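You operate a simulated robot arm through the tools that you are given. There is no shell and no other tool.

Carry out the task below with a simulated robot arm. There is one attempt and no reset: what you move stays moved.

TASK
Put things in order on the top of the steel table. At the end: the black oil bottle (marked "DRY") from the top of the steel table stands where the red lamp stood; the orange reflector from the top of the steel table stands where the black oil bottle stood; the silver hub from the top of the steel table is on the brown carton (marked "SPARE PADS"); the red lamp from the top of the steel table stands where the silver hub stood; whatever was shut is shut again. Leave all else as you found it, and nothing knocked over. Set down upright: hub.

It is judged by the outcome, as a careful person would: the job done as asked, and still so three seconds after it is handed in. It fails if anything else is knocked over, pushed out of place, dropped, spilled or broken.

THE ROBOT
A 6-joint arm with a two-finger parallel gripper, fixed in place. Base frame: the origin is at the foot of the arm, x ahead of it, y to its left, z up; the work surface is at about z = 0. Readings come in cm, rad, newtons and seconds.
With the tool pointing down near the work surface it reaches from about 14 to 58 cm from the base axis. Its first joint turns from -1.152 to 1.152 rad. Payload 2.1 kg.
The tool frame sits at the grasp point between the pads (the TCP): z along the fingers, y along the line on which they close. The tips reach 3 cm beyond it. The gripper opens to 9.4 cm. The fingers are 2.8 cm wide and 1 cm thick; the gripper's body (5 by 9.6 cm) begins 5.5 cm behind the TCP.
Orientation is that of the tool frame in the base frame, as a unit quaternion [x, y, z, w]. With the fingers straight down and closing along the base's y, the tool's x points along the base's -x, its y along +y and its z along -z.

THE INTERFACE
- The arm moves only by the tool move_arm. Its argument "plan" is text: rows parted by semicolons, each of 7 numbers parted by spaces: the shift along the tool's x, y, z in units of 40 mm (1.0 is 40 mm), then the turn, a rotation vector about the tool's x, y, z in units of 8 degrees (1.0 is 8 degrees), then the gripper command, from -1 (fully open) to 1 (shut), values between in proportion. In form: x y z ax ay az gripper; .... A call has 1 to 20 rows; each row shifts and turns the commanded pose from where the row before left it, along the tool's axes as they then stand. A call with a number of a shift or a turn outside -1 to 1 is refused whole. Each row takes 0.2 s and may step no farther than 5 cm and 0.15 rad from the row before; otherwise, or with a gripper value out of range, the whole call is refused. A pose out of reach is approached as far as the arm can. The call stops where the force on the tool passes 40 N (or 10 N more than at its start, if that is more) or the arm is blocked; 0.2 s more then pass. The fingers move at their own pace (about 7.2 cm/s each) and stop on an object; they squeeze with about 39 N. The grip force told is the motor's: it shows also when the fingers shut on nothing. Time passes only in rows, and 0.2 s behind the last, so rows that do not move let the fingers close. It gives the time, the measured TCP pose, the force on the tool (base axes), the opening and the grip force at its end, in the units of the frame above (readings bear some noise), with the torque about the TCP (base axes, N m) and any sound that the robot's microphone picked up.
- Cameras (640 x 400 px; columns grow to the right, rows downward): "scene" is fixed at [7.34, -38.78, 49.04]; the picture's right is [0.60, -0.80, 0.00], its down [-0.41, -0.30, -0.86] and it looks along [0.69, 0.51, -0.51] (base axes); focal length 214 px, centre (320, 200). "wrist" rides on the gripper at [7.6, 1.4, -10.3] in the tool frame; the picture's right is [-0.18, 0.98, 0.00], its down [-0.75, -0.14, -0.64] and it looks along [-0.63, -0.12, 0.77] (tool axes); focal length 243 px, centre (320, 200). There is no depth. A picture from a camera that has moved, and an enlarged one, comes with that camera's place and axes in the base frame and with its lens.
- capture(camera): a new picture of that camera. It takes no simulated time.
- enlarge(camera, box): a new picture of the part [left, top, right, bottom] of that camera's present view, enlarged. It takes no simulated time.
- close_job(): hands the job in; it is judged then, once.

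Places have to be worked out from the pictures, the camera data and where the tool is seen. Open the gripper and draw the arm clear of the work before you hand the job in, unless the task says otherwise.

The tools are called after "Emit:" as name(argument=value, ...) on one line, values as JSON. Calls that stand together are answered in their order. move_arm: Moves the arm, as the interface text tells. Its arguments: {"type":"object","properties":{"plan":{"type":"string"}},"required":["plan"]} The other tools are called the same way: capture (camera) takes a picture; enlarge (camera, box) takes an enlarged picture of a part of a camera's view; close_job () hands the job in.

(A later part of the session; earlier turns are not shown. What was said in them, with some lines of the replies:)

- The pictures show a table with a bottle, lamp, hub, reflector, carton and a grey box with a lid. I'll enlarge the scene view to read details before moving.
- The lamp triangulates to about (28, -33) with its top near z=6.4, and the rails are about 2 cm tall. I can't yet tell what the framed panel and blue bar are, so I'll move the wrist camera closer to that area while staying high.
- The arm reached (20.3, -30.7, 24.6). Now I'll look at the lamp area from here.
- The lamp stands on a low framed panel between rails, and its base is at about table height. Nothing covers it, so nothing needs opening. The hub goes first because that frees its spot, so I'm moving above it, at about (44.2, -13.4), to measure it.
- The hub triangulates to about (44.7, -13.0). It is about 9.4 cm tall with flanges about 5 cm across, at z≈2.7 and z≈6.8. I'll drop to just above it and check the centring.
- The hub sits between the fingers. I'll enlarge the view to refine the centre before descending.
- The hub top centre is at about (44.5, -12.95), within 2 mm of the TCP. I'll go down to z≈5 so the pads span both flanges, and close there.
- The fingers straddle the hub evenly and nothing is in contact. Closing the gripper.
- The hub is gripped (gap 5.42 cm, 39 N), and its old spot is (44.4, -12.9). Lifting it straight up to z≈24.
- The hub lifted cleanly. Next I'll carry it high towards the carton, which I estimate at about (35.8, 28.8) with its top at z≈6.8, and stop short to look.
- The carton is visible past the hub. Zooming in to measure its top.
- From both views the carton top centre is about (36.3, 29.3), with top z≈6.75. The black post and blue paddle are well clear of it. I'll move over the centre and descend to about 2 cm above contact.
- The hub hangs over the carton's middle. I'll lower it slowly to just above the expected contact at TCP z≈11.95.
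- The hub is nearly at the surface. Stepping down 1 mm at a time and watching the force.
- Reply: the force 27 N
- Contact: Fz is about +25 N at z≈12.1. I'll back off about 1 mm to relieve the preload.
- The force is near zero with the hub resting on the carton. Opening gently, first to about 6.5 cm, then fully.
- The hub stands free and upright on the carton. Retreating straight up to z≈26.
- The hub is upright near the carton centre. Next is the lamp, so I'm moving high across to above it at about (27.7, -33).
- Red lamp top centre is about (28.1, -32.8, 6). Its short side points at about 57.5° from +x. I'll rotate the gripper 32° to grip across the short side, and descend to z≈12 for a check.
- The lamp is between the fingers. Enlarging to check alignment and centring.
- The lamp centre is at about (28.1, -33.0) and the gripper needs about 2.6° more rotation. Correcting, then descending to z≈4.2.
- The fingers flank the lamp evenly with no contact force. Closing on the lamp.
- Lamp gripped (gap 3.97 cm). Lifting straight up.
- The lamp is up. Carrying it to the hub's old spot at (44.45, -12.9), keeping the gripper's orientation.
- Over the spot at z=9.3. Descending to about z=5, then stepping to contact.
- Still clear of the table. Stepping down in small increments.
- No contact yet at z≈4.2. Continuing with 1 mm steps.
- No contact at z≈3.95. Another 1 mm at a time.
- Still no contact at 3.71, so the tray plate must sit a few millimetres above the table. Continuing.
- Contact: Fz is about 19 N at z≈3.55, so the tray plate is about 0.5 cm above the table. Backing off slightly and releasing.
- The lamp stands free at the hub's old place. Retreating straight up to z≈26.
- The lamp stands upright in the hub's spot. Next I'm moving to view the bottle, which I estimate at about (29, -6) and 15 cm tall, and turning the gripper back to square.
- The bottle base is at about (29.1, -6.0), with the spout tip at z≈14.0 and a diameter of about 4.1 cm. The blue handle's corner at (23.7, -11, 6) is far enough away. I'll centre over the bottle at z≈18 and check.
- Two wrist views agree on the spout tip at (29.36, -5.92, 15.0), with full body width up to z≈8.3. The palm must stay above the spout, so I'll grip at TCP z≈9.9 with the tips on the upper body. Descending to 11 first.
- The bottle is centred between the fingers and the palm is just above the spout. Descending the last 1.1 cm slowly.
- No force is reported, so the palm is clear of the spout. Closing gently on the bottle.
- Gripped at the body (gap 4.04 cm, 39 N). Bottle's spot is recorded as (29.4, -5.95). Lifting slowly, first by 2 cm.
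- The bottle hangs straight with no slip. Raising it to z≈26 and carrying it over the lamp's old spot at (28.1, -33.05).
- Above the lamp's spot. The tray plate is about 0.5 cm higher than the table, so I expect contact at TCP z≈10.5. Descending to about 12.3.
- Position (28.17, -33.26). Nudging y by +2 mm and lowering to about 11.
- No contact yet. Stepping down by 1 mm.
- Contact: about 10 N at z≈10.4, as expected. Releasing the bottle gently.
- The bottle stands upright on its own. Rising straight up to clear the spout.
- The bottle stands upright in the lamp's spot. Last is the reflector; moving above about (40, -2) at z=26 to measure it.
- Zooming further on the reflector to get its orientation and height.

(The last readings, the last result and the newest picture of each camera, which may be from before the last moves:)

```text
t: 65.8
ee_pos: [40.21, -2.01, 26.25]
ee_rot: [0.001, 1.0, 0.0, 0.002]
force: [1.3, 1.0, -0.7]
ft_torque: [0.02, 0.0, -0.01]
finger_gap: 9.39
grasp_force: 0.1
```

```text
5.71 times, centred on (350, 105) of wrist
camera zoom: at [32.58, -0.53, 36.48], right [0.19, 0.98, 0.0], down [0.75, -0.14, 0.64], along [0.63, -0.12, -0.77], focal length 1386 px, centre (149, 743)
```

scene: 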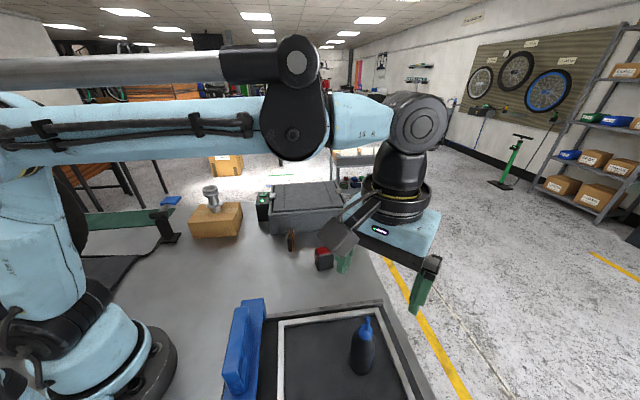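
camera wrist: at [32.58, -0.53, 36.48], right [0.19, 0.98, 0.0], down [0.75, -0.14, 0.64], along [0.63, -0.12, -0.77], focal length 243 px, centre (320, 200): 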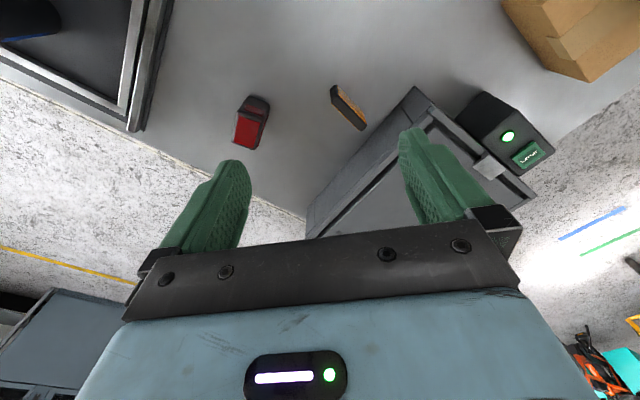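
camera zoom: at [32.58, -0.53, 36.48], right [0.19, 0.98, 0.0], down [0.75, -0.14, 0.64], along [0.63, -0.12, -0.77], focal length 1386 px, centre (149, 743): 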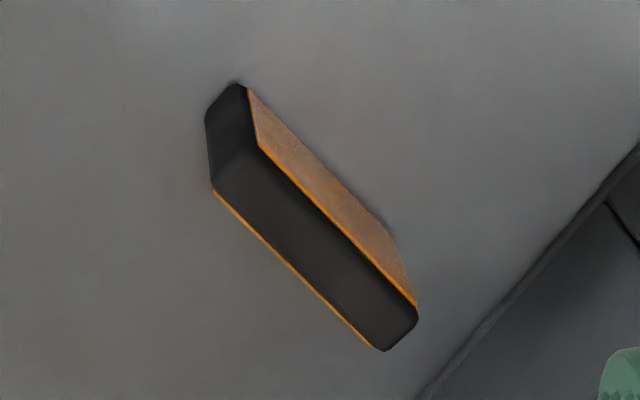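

The reflector is upright, 4.7 cm tall and about 1.3 cm thick. Its centre is about (44.8, 1.1), its long axis is at 37.6°, and it is about 3 cm from the grey box. I'll turn the gripper so it closes across the thickness (127.6°), move over it, and descend to z≈13.

Emit:
move_arm(plan="-0.58 0.39 0 0 0 0 -1;-0.58 0.39 0 0 0 0 -1;0 0 0 0 0 -0.94 -1;0 0 0 0 0 -0.94 -1;0 0 0 0 0 -0.94 -1;0 0 0 0 0 -0.94 -1;0 0 0 0 0 -0.94 -1;0 0 0.8 0 0 0 -1;0 0 0.8 0 0 0 -1;0 0 0.8 0 0 0 -1;0 0 0.8 0 0 0 -1;0 0 0 0 0 0 -1")

Emit:
capture(camera="wrist")

Emit:
enlarge(camera="wrist", box=[250, 70, 400, 190])

Emit:
capture(camera="scene")

```text
t: 68.4
ee_pos: [44.66, 1.06, 13.09]
ee_rot: [-0.321, 0.947, -0.001, 0.001]
force: [0.7, -0.9, -0.4]
ft_torque: [0.0, -0.03, -0.01]
finger_gap: 9.39
grasp_force: 0.1
```

```text
taken
camera wrist: at [37.73, -2.43, 23.42], right [-0.45, 0.89, 0.0], down [0.68, 0.35, 0.64], along [0.57, 0.29, -0.77], focal length 243 px, centre (320, 200)
```

wrist: 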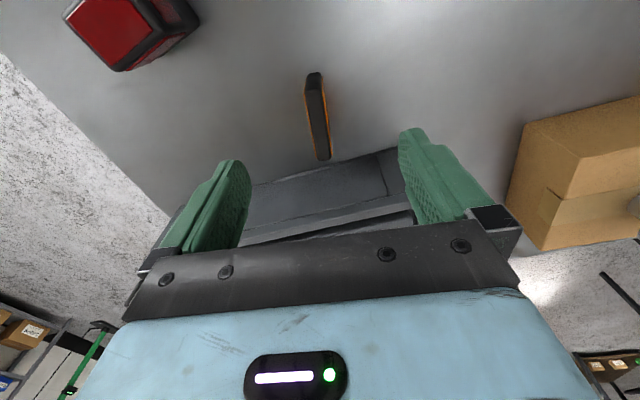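

```text
3.33 times, centred on (325, 130) of wrist
camera zoom: at [37.73, -2.43, 23.42], right [-0.45, 0.89, 0.0], down [0.68, 0.35, 0.64], along [0.57, 0.29, -0.77], focal length 809 px, centre (303, 433)
```

zoom: 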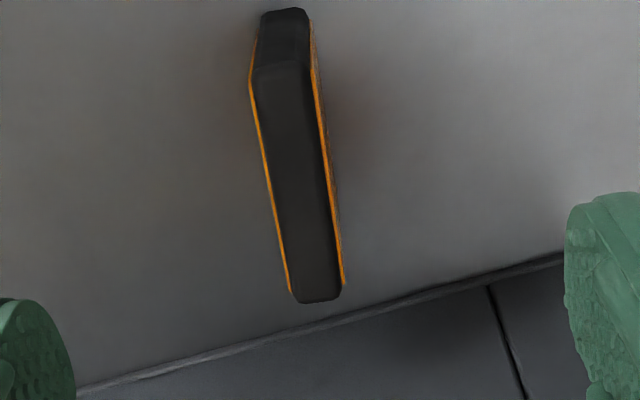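

```text
taken
```

scene: 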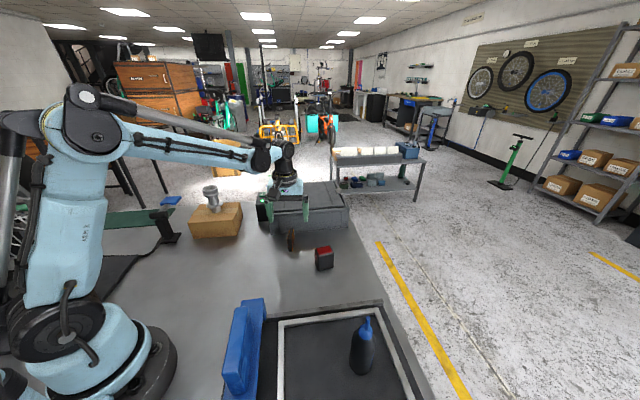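

The reflector centre is at about (44.95, 1.19) and needs a further 1.8° of turn. Correcting and descending to z≈3.8.

Emit:
move_arm(plan="-0.077 -0.018 0 0 0 0.22 -1;0 0 0.6 0 0 0 -1;0 0 0.6 0 0 0 -1;0 0 0.6 0 0 0 -1;0 0 0.4 0 0 0 -1;0 0 0.1 0 0 0 -1;0 0 0 0 0 0 -1")

Emit:
capture(camera="wrist")

Emit:
enlarge(camera="scene", box=[240, 150, 360, 270])

```text
t: 70.0
ee_pos: [44.94, 1.25, 4.11]
ee_rot: [-0.307, 0.952, 0.0, 0.001]
force: [0.2, 1.2, -0.1]
ft_torque: [-0.01, -0.02, -0.03]
finger_gap: 9.41
grasp_force: 0.1
```

```text
taken
camera wrist: at [37.95, -1.98, 14.39], right [-0.43, 0.91, 0.0], down [0.69, 0.33, 0.64], along [0.58, 0.27, -0.77], focal length 243 px, centre (320, 200)
```

wrist: 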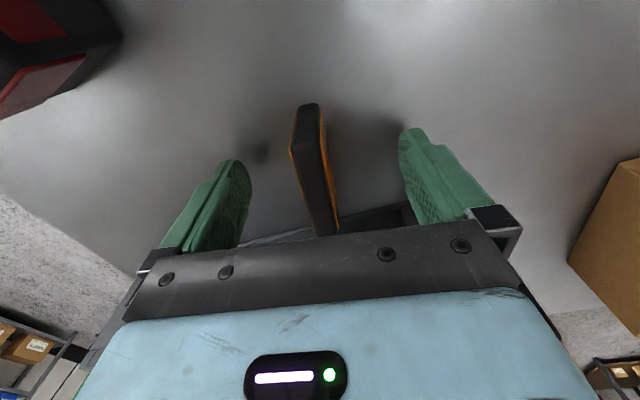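

```text
3.33 times, centred on (300, 210) of scene
camera zoom: at [7.34, -38.78, 49.04], right [0.6, -0.8, 0.0], down [-0.41, -0.3, -0.86], along [0.69, 0.51, -0.51], focal length 715 px, centre (387, 167)
```

zoom: 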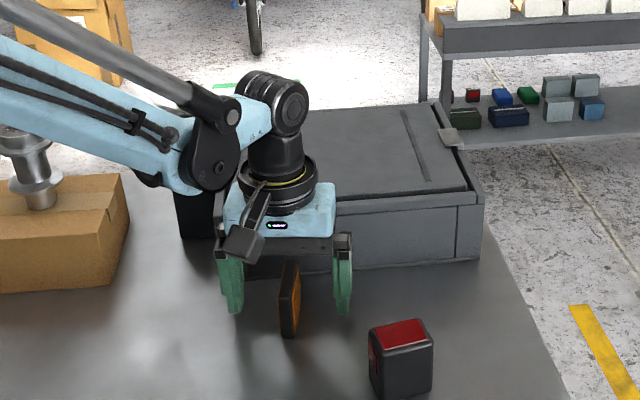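

The fingers straddle the reflector. Closing slowly across its thickness.

Emit:
move_arm(plan="0 0 0 0 0 0 -0.5;0 0 0 0 0 0 0;0 0 0 0 0 0 0.3;0 0 0 0 0 0 0.5;0 0 0 0 0 0 0.6;0 0 0 0 0 0 0.7;0 0 0 0 0 0 1;0 0 0 0 0 0 1;0 0 0 0 0 0 1")

Emit:
capture(camera="wrist")

Emit:
enlarge(camera="scene", box=[250, 200, 330, 270])

```text
t: 72.0
ee_pos: [44.94, 1.26, 4.08]
ee_rot: [-0.308, 0.951, 0.0, 0.0]
force: [0.3, -0.7, 0.7]
ft_torque: [0.01, -0.01, 0.0]
finger_gap: 1.64
grasp_force: 39.3
```

```text
taken
camera wrist: at [37.95, -1.97, 14.41], right [-0.43, 0.91, 0.0], down [0.69, 0.33, 0.64], along [0.58, 0.27, -0.77], focal length 243 px, centre (320, 200)
```

wrist: 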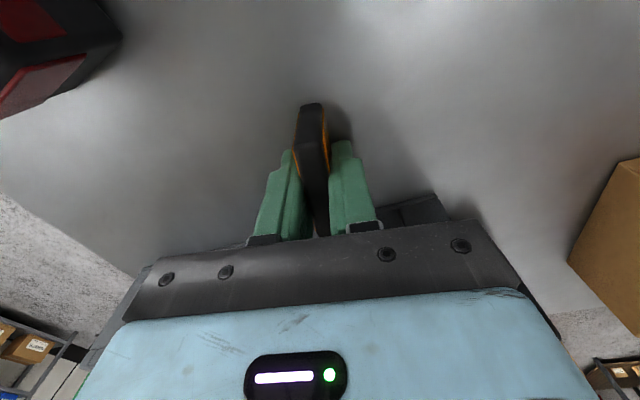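

```text
5.71 times, centred on (290, 235) of scene
camera zoom: at [7.34, -38.78, 49.04], right [0.6, -0.8, 0.0], down [-0.41, -0.3, -0.86], along [0.69, 0.51, -0.51], focal length 1226 px, centre (491, 0)
```

zoom: 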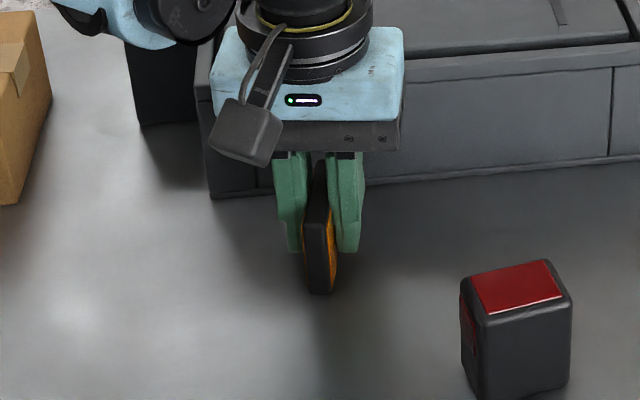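

The reflector is gripped (gap 1.64 cm). Lifting it clear.

Emit:
move_arm(plan="0 0 -0.15 0 0 0 1;0 0 -0.4 0 0 0 1;0 0 -0.75 0 0 0 1;0 0 -0.75 0 0 0 1;0 0 -0.75 0 0 0 1;0 0 -0.75 0 0 0 1;0 0 -0.4 0 0 0 1;0 0 0 0 0 0 1")

Emit:
capture(camera="wrist")

Emit:
enlarge(camera="scene", box=[220, 130, 360, 270])

```text
t: 73.8
ee_pos: [44.98, 1.33, 19.87]
ee_rot: [-0.308, 0.951, 0.001, 0.001]
force: [0.5, -0.5, -0.5]
ft_torque: [0.01, -0.02, 0.03]
finger_gap: 1.61
grasp_force: 39.3
```

```text
taken
camera wrist: at [38.04, -2.0, 30.16], right [-0.43, 0.91, 0.0], down [0.69, 0.33, 0.64], along [0.58, 0.27, -0.77], focal length 243 px, centre (320, 200)
```

wrist: 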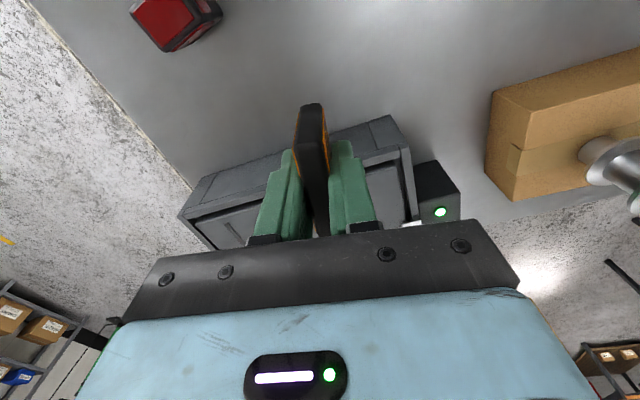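

```text
2.86 times, centred on (290, 200) of scene
camera zoom: at [7.34, -38.78, 49.04], right [0.6, -0.8, 0.0], down [-0.41, -0.3, -0.86], along [0.69, 0.51, -0.51], focal length 613 px, centre (406, 200)
```

zoom: 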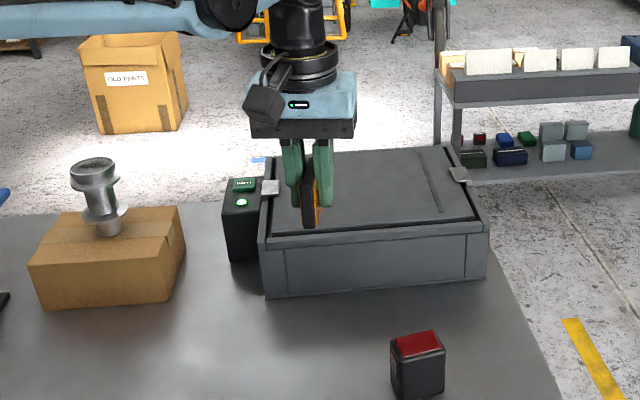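

Reflector lifted and hanging straight. Carrying it to the bottle's old spot (29.35, -5.95), then turning the gripper back to square.

Emit:
move_arm(plan="0.7 0.14 0 0 0 0 1;0.7 0.14 0 0 0 0 1;0.7 0.14 0 0 0 0 1;0.7 0.14 0 0 0 0 1;0.7 0.14 0 0 0 0 1;0.72 0.14 0 0 0 0 1;0 0 0 0 0 0.894 1;0 0 0 0 0 0.894 1;0 0 0 0 0 0.894 1;0 0 0 0 0 0.894 1;0 0 0 0 0 0.894 1;0 0 0 0 0 0 1")

Emit:
capture(camera="wrist")

Emit:
capture(camera="scene")

```text
t: 76.4
ee_pos: [29.33, -5.98, 19.85]
ee_rot: [0.0, 1.0, 0.0, 0.002]
force: [0.6, -0.5, -0.6]
ft_torque: [0.0, 0.02, -0.01]
finger_gap: 1.61
grasp_force: 39.2
```

```text
taken
camera wrist: at [21.75, -4.47, 30.1], right [0.19, 0.98, 0.0], down [0.75, -0.14, 0.64], along [0.63, -0.12, -0.77], focal length 243 px, centre (320, 200)
```

wrist: 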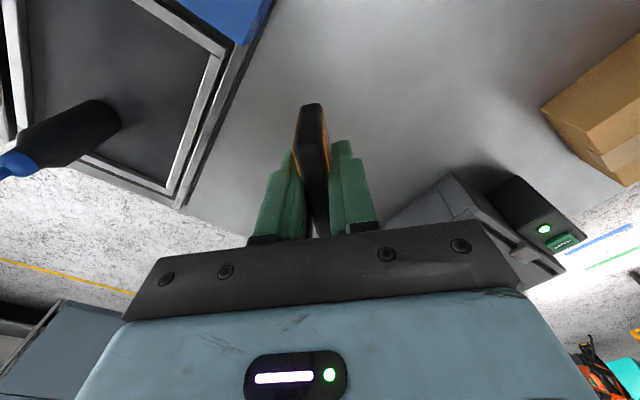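

```text
taken
```

scene: 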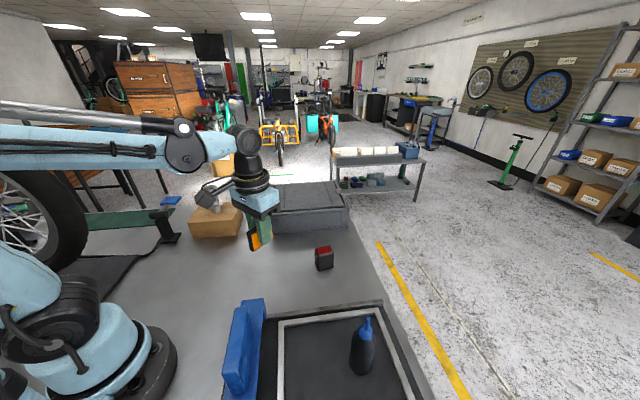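

Over the bottle's spot, at (29.33, -5.98). Descending to z≈5.2 (contact expected at about 4.1).

Emit:
move_arm(plan="0 0 0.7 0 0 0 1;0 0 0.75 0 0 0 1;0 0 0.75 0 0 0 1;0 0 0.75 0 0 0 1;0 0 0.5 0 0 0 1;0 0 0.2 0 0 0 1;0 0 0 0 0 0 1")

Emit:
enlarge(camera="scene", box=[200, 200, 320, 310])

Emit:
capture(camera="wrist")

```text
t: 78.0
ee_pos: [29.56, -6.03, 5.1]
ee_rot: [0.001, 1.0, 0.0, 0.0]
force: [-0.1, -0.2, 0.0]
ft_torque: [-0.02, 0.05, -0.04]
finger_gap: 1.64
grasp_force: 39.1
```

```text
3.64 times, centred on (260, 255) of scene
camera zoom: at [7.34, -38.78, 49.04], right [0.6, -0.8, 0.0], down [-0.41, -0.3, -0.86], along [0.69, 0.51, -0.51], focal length 780 px, centre (538, 0)
```

zoom: 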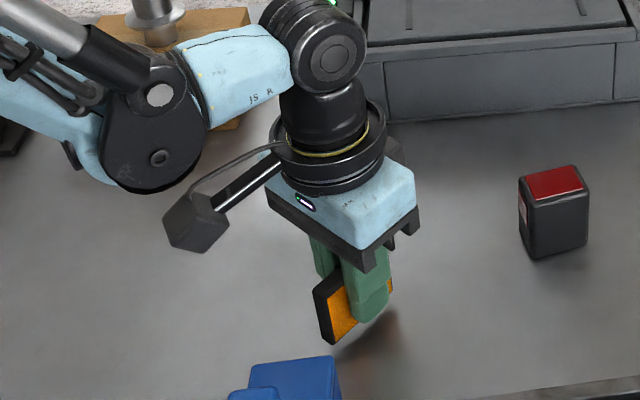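

```text
taken
camera wrist: at [21.93, -4.6, 15.4], right [0.18, 0.98, 0.0], down [0.75, -0.14, 0.64], along [0.63, -0.12, -0.77], focal length 243 px, centre (320, 200)
```

wrist: 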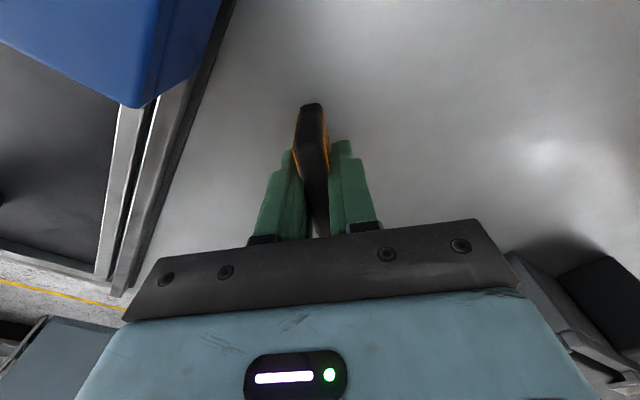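

Reflector bottom is about 1 cm above the table, at the right place. Lowering in small steps.

Emit:
move_arm(plan="0.04 0 0.08 0 0 0 1;0 0 0.08 0 0 0 1;0 0 0.02 0 0 0 1;0 0 0 0 0 0 1")

```text
t: 79.0
ee_pos: [29.2, -5.87, 4.33]
ee_rot: [0.0, 1.0, 0.0, 0.001]
force: [0.5, -1.2, -0.6]
ft_torque: [0.0, -0.03, 0.0]
finger_gap: 1.63
grasp_force: 38.4
```

Emit:
move_arm(plan="0 0 0.025 0 0 0 1;0 0 0 0 0 0 1")

```text
t: 79.6
ee_pos: [29.17, -5.98, 4.38]
ee_rot: [0.0, 1.0, 0.0, 0.001]
force: [-0.4, -0.7, -0.3]
ft_torque: [0.0, -0.01, 0.02]
finger_gap: 1.61
grasp_force: 39.4
```

Emit:
move_arm(plan="-0.025 0 0.025 0 0 0 1;0 0 0 0 0 0 1")

```text
t: 80.2
ee_pos: [29.35, -5.73, 4.11]
ee_rot: [0.0, 1.0, 0.0, 0.0]
force: [-0.6, -0.1, 0.5]
ft_torque: [-0.02, 0.02, 0.0]
finger_gap: 1.64
grasp_force: 39.0
```

Emit:
move_arm(plan="0 0 0.02 0 0 0 1;0 0 0 0 0 0 1")

```text
t: 80.8
ee_pos: [29.36, -5.77, 4.12]
ee_rot: [0.001, 1.0, 0.0, 0.001]
force: [0.1, 1.0, 0.0]
ft_torque: [0.02, 0.03, -0.01]
finger_gap: 1.61
grasp_force: 38.5
```

Emit:
move_arm(plan="0 0 0.02 0 0 0 1;0 0 0 0 0 0 1")

Emit:
enlarge(camera="scene", box=[230, 240, 300, 300])

```text
t: 81.4
ee_pos: [29.39, -5.85, 3.97]
ee_rot: [0.0, 1.0, 0.0, 0.001]
force: [0.4, 1.5, 12.6]
ft_torque: [0.05, 0.02, 0.01]
finger_gap: 1.63
grasp_force: 39.6
```

```text
6.67 times, centred on (265, 270) of scene
camera zoom: at [7.34, -38.78, 49.04], right [0.6, -0.8, 0.0], down [-0.41, -0.3, -0.86], along [0.69, 0.51, -0.51], focal length 1430 px, centre (687, -267)
```

zoom: 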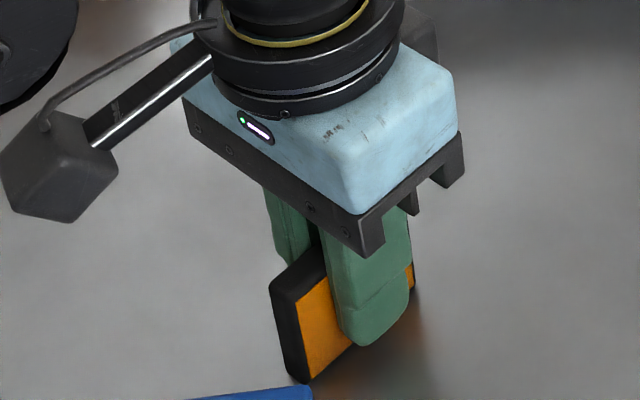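

Contact: 12.6 N with almost no torque, so it sits flat. Relieving slightly and opening slowly.

Emit:
move_arm(plan="0 0 -0.008 0 0 0 1;0 0 0 0 0 0 0.6;0 0 0 0 0 0 0.5;0 0 0 0 0 0 0.3;0 0 0 0 0 0 0;0 0 0 0 0 0 -0.5;0 0 0 0 0 0 -1;0 0 0 0 0 0 -1")

Emit:
enlarge(camera="scene", box=[220, 230, 310, 310])

Emit:
capture(camera="wrist")

```text
t: 83.2
ee_pos: [29.37, -5.91, 4.09]
ee_rot: [0.0, 1.0, 0.0, 0.001]
force: [0.2, -0.1, 0.5]
ft_torque: [0.01, -0.01, 0.01]
finger_gap: 9.39
grasp_force: 0.0
```

```text
5.00 times, centred on (265, 270) of scene
camera zoom: at [7.34, -38.78, 49.04], right [0.6, -0.8, 0.0], down [-0.41, -0.3, -0.86], along [0.69, 0.51, -0.51], focal length 1072 px, centre (595, -150)
```

zoom: 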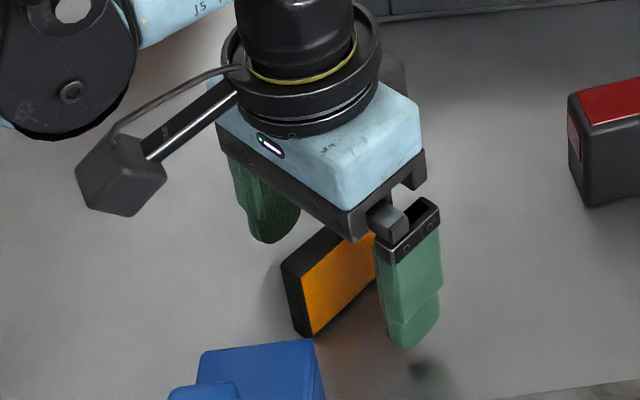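

```text
taken
camera wrist: at [21.66, -4.39, 14.41], right [0.18, 0.98, 0.0], down [0.75, -0.14, 0.64], along [0.63, -0.12, -0.77], focal length 243 px, centre (320, 200)
```

wrist: 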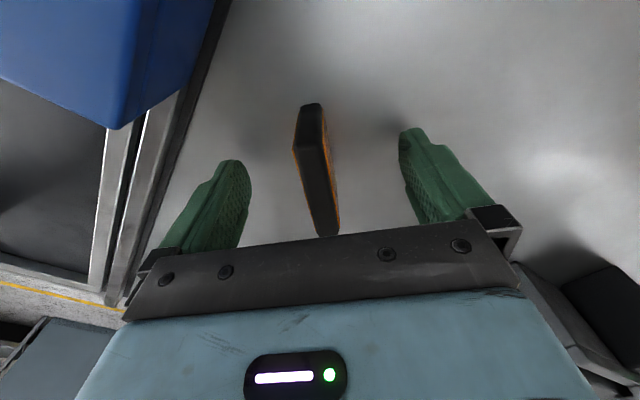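

The reflector stands freely. Rising straight up well clear of everything.

Emit:
move_arm(plan="0 0 -0.2 0 0 0 -1;0 0 -0.5 0 0 0 -1;0 0 -0.8 0 0 0 -1;0 0 -0.8 0 0 0 -1;0 0 -0.8 0 0 0 -1;0 0 -0.8 0 0 0 -1;0 0 -0.8 0 0 0 -1;0 0 -0.8 0 0 0 -1;0 0 -0.8 0 0 0 -1;0 0 0 0 0 0 -1")

Emit:
capture(camera="wrist")

Emit:
capture(camera="scene")

```text
t: 85.4
ee_pos: [29.38, -6.17, 29.3]
ee_rot: [0.0, 1.0, 0.0, 0.001]
force: [-0.1, -1.1, -0.4]
ft_torque: [-0.01, 0.0, 0.02]
finger_gap: 9.41
grasp_force: 0.1
```

```text
taken
camera wrist: at [21.7, -4.78, 39.68], right [0.18, 0.98, 0.0], down [0.75, -0.14, 0.64], along [0.63, -0.12, -0.77], focal length 243 px, centre (320, 200)
```

wrist: 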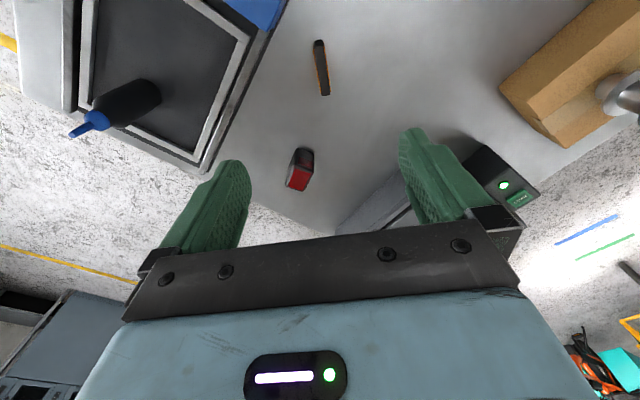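

```text
taken
```

scene: 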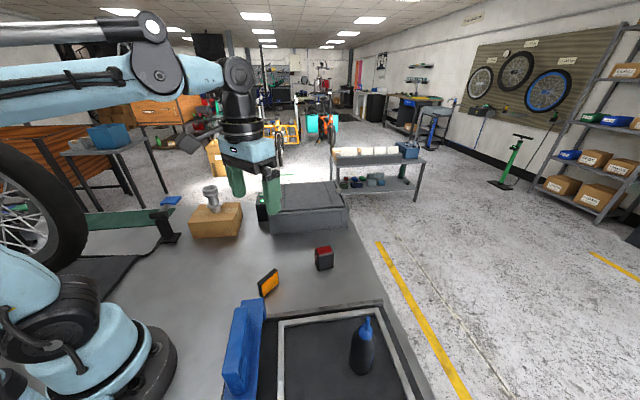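

All four items look placed. I'll enlarge the views to check positions, uprightness, and that the carton, tray, handle and grey box haven't moved.

Emit:
enlarge(camera="scene", box=[200, 270, 440, 400])

Emit:
enlarge(camera="scene", box=[160, 160, 360, 300])

Emit:
enlarge(camera="scene", box=[170, 180, 290, 260])

```text
2.67 times, centred on (320, 335) of scene
camera zoom: at [7.34, -38.78, 49.04], right [0.6, -0.8, 0.0], down [-0.41, -0.3, -0.86], along [0.69, 0.51, -0.51], focal length 572 px, centre (320, -160)
```

zoom: 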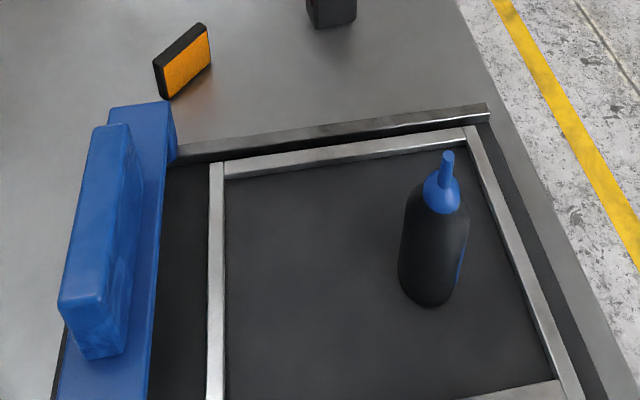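

```text
2.86 times, centred on (260, 230) of scene
camera zoom: at [7.34, -38.78, 49.04], right [0.6, -0.8, 0.0], down [-0.41, -0.3, -0.86], along [0.69, 0.51, -0.51], focal length 613 px, centre (491, 114)
```

zoom: 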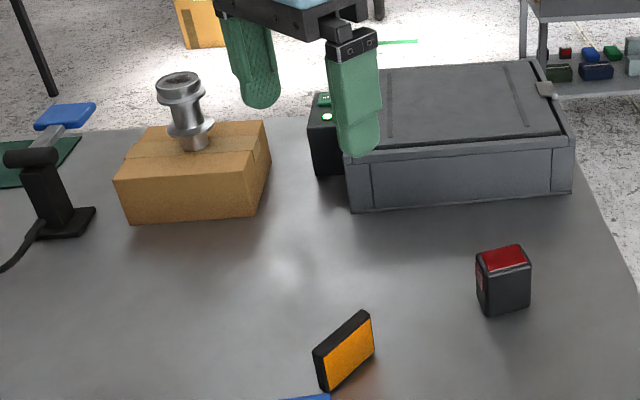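

```text
5.00 times, centred on (230, 220) of scene
camera zoom: at [7.34, -38.78, 49.04], right [0.6, -0.8, 0.0], down [-0.41, -0.3, -0.86], along [0.69, 0.51, -0.51], focal length 1072 px, centre (770, 100)
```

zoom: 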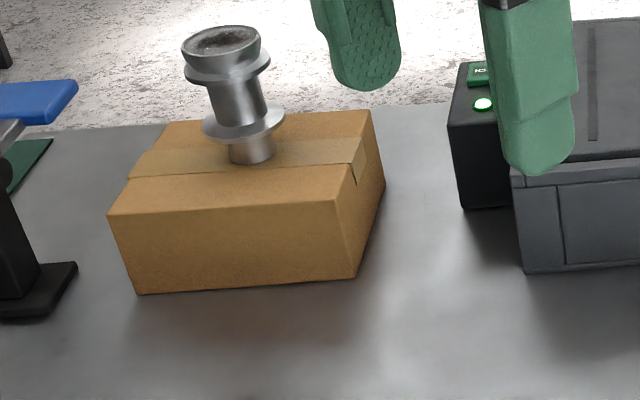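

Everything checks out: hub upright on the unmoved carton, lamp, bottle and reflector upright in their new places, and the tray, handle and grey box unchanged. I'll draw the open gripper back to about the start pose.

Emit:
move_arm(plan="0 0 -0.6 0 0 0 -1;-0.2 -0.6 -0.4 0 0 0 -1;-0.2 -0.6 -0.4 0 0 0 -1;-0.2 -0.6 -0.3 0 0 0 -1;-0.2 -0.6 -0.1 0 0 0 -1;-0.1 -0.5 0 0 0 0 -1;0 0 0 0 0 0 -1;0 0 0 0 0 0 -1")

Emit:
capture(camera="scene")

Emit:
capture(camera="wrist")

```text
t: 87.2
ee_pos: [33.04, -17.65, 36.32]
ee_rot: [-0.001, 1.0, 0.0, 0.001]
force: [0.3, 0.4, 1.0]
ft_torque: [0.01, 0.01, 0.02]
finger_gap: 9.43
grasp_force: 0.0
```

```text
taken
```

scene: 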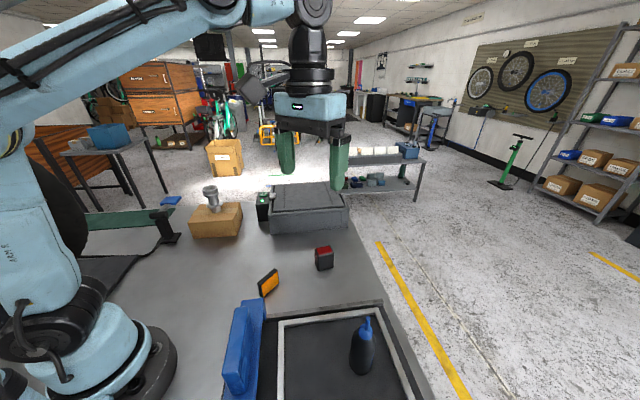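

```text
taken
camera wrist: at [25.38, -16.16, 46.75], right [0.18, 0.98, 0.0], down [0.75, -0.14, 0.64], along [0.63, -0.12, -0.77], focal length 243 px, centre (320, 200)
```

wrist: 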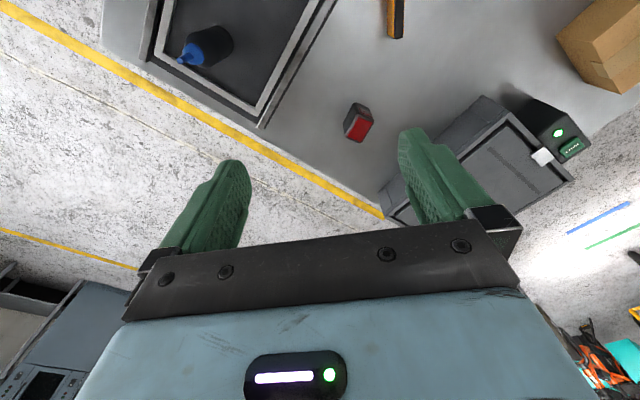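

The arm is clear with the gripper open, all four items stand where asked, and nothing else was disturbed or opened. Handing the job in.

Emit:
close_job()

```text
The job is handed in.
```

The job is handed in, with all four items where you asked and all standing upright. The judge's verdict hasn't come back.

| Item | Now stands | Position (x, y in cm) |
|---|---|---|
| Silver hub | On the carton, near the middle of its top | about (36.4, 29.4) |
| Red lamp | Where the hub stood | about (44.5, -12.8) |
| Black oil bottle ("DRY") | Where the lamp stood, on the tray panel | about (28.1, -32.9) |
| Orange reflector | Where the bottle stood | about (29.4, -5.9) |

- **Carton label:** I never saw the "SPARE PADS" label, because it isn't on a side the cameras could see. It is the only brown carton on the table; the one on the floor is marked "OLD PARTS".
- **Orientation:** The reflector now faces a different way than before, as I turned it about 36° to set it down.
- **Everything else:** I didn't open anything. In the last pictures the carton, tray, blue handle and grey box were where they started, and nothing had been knocked over. The arm is back near its start position with the gripper open.
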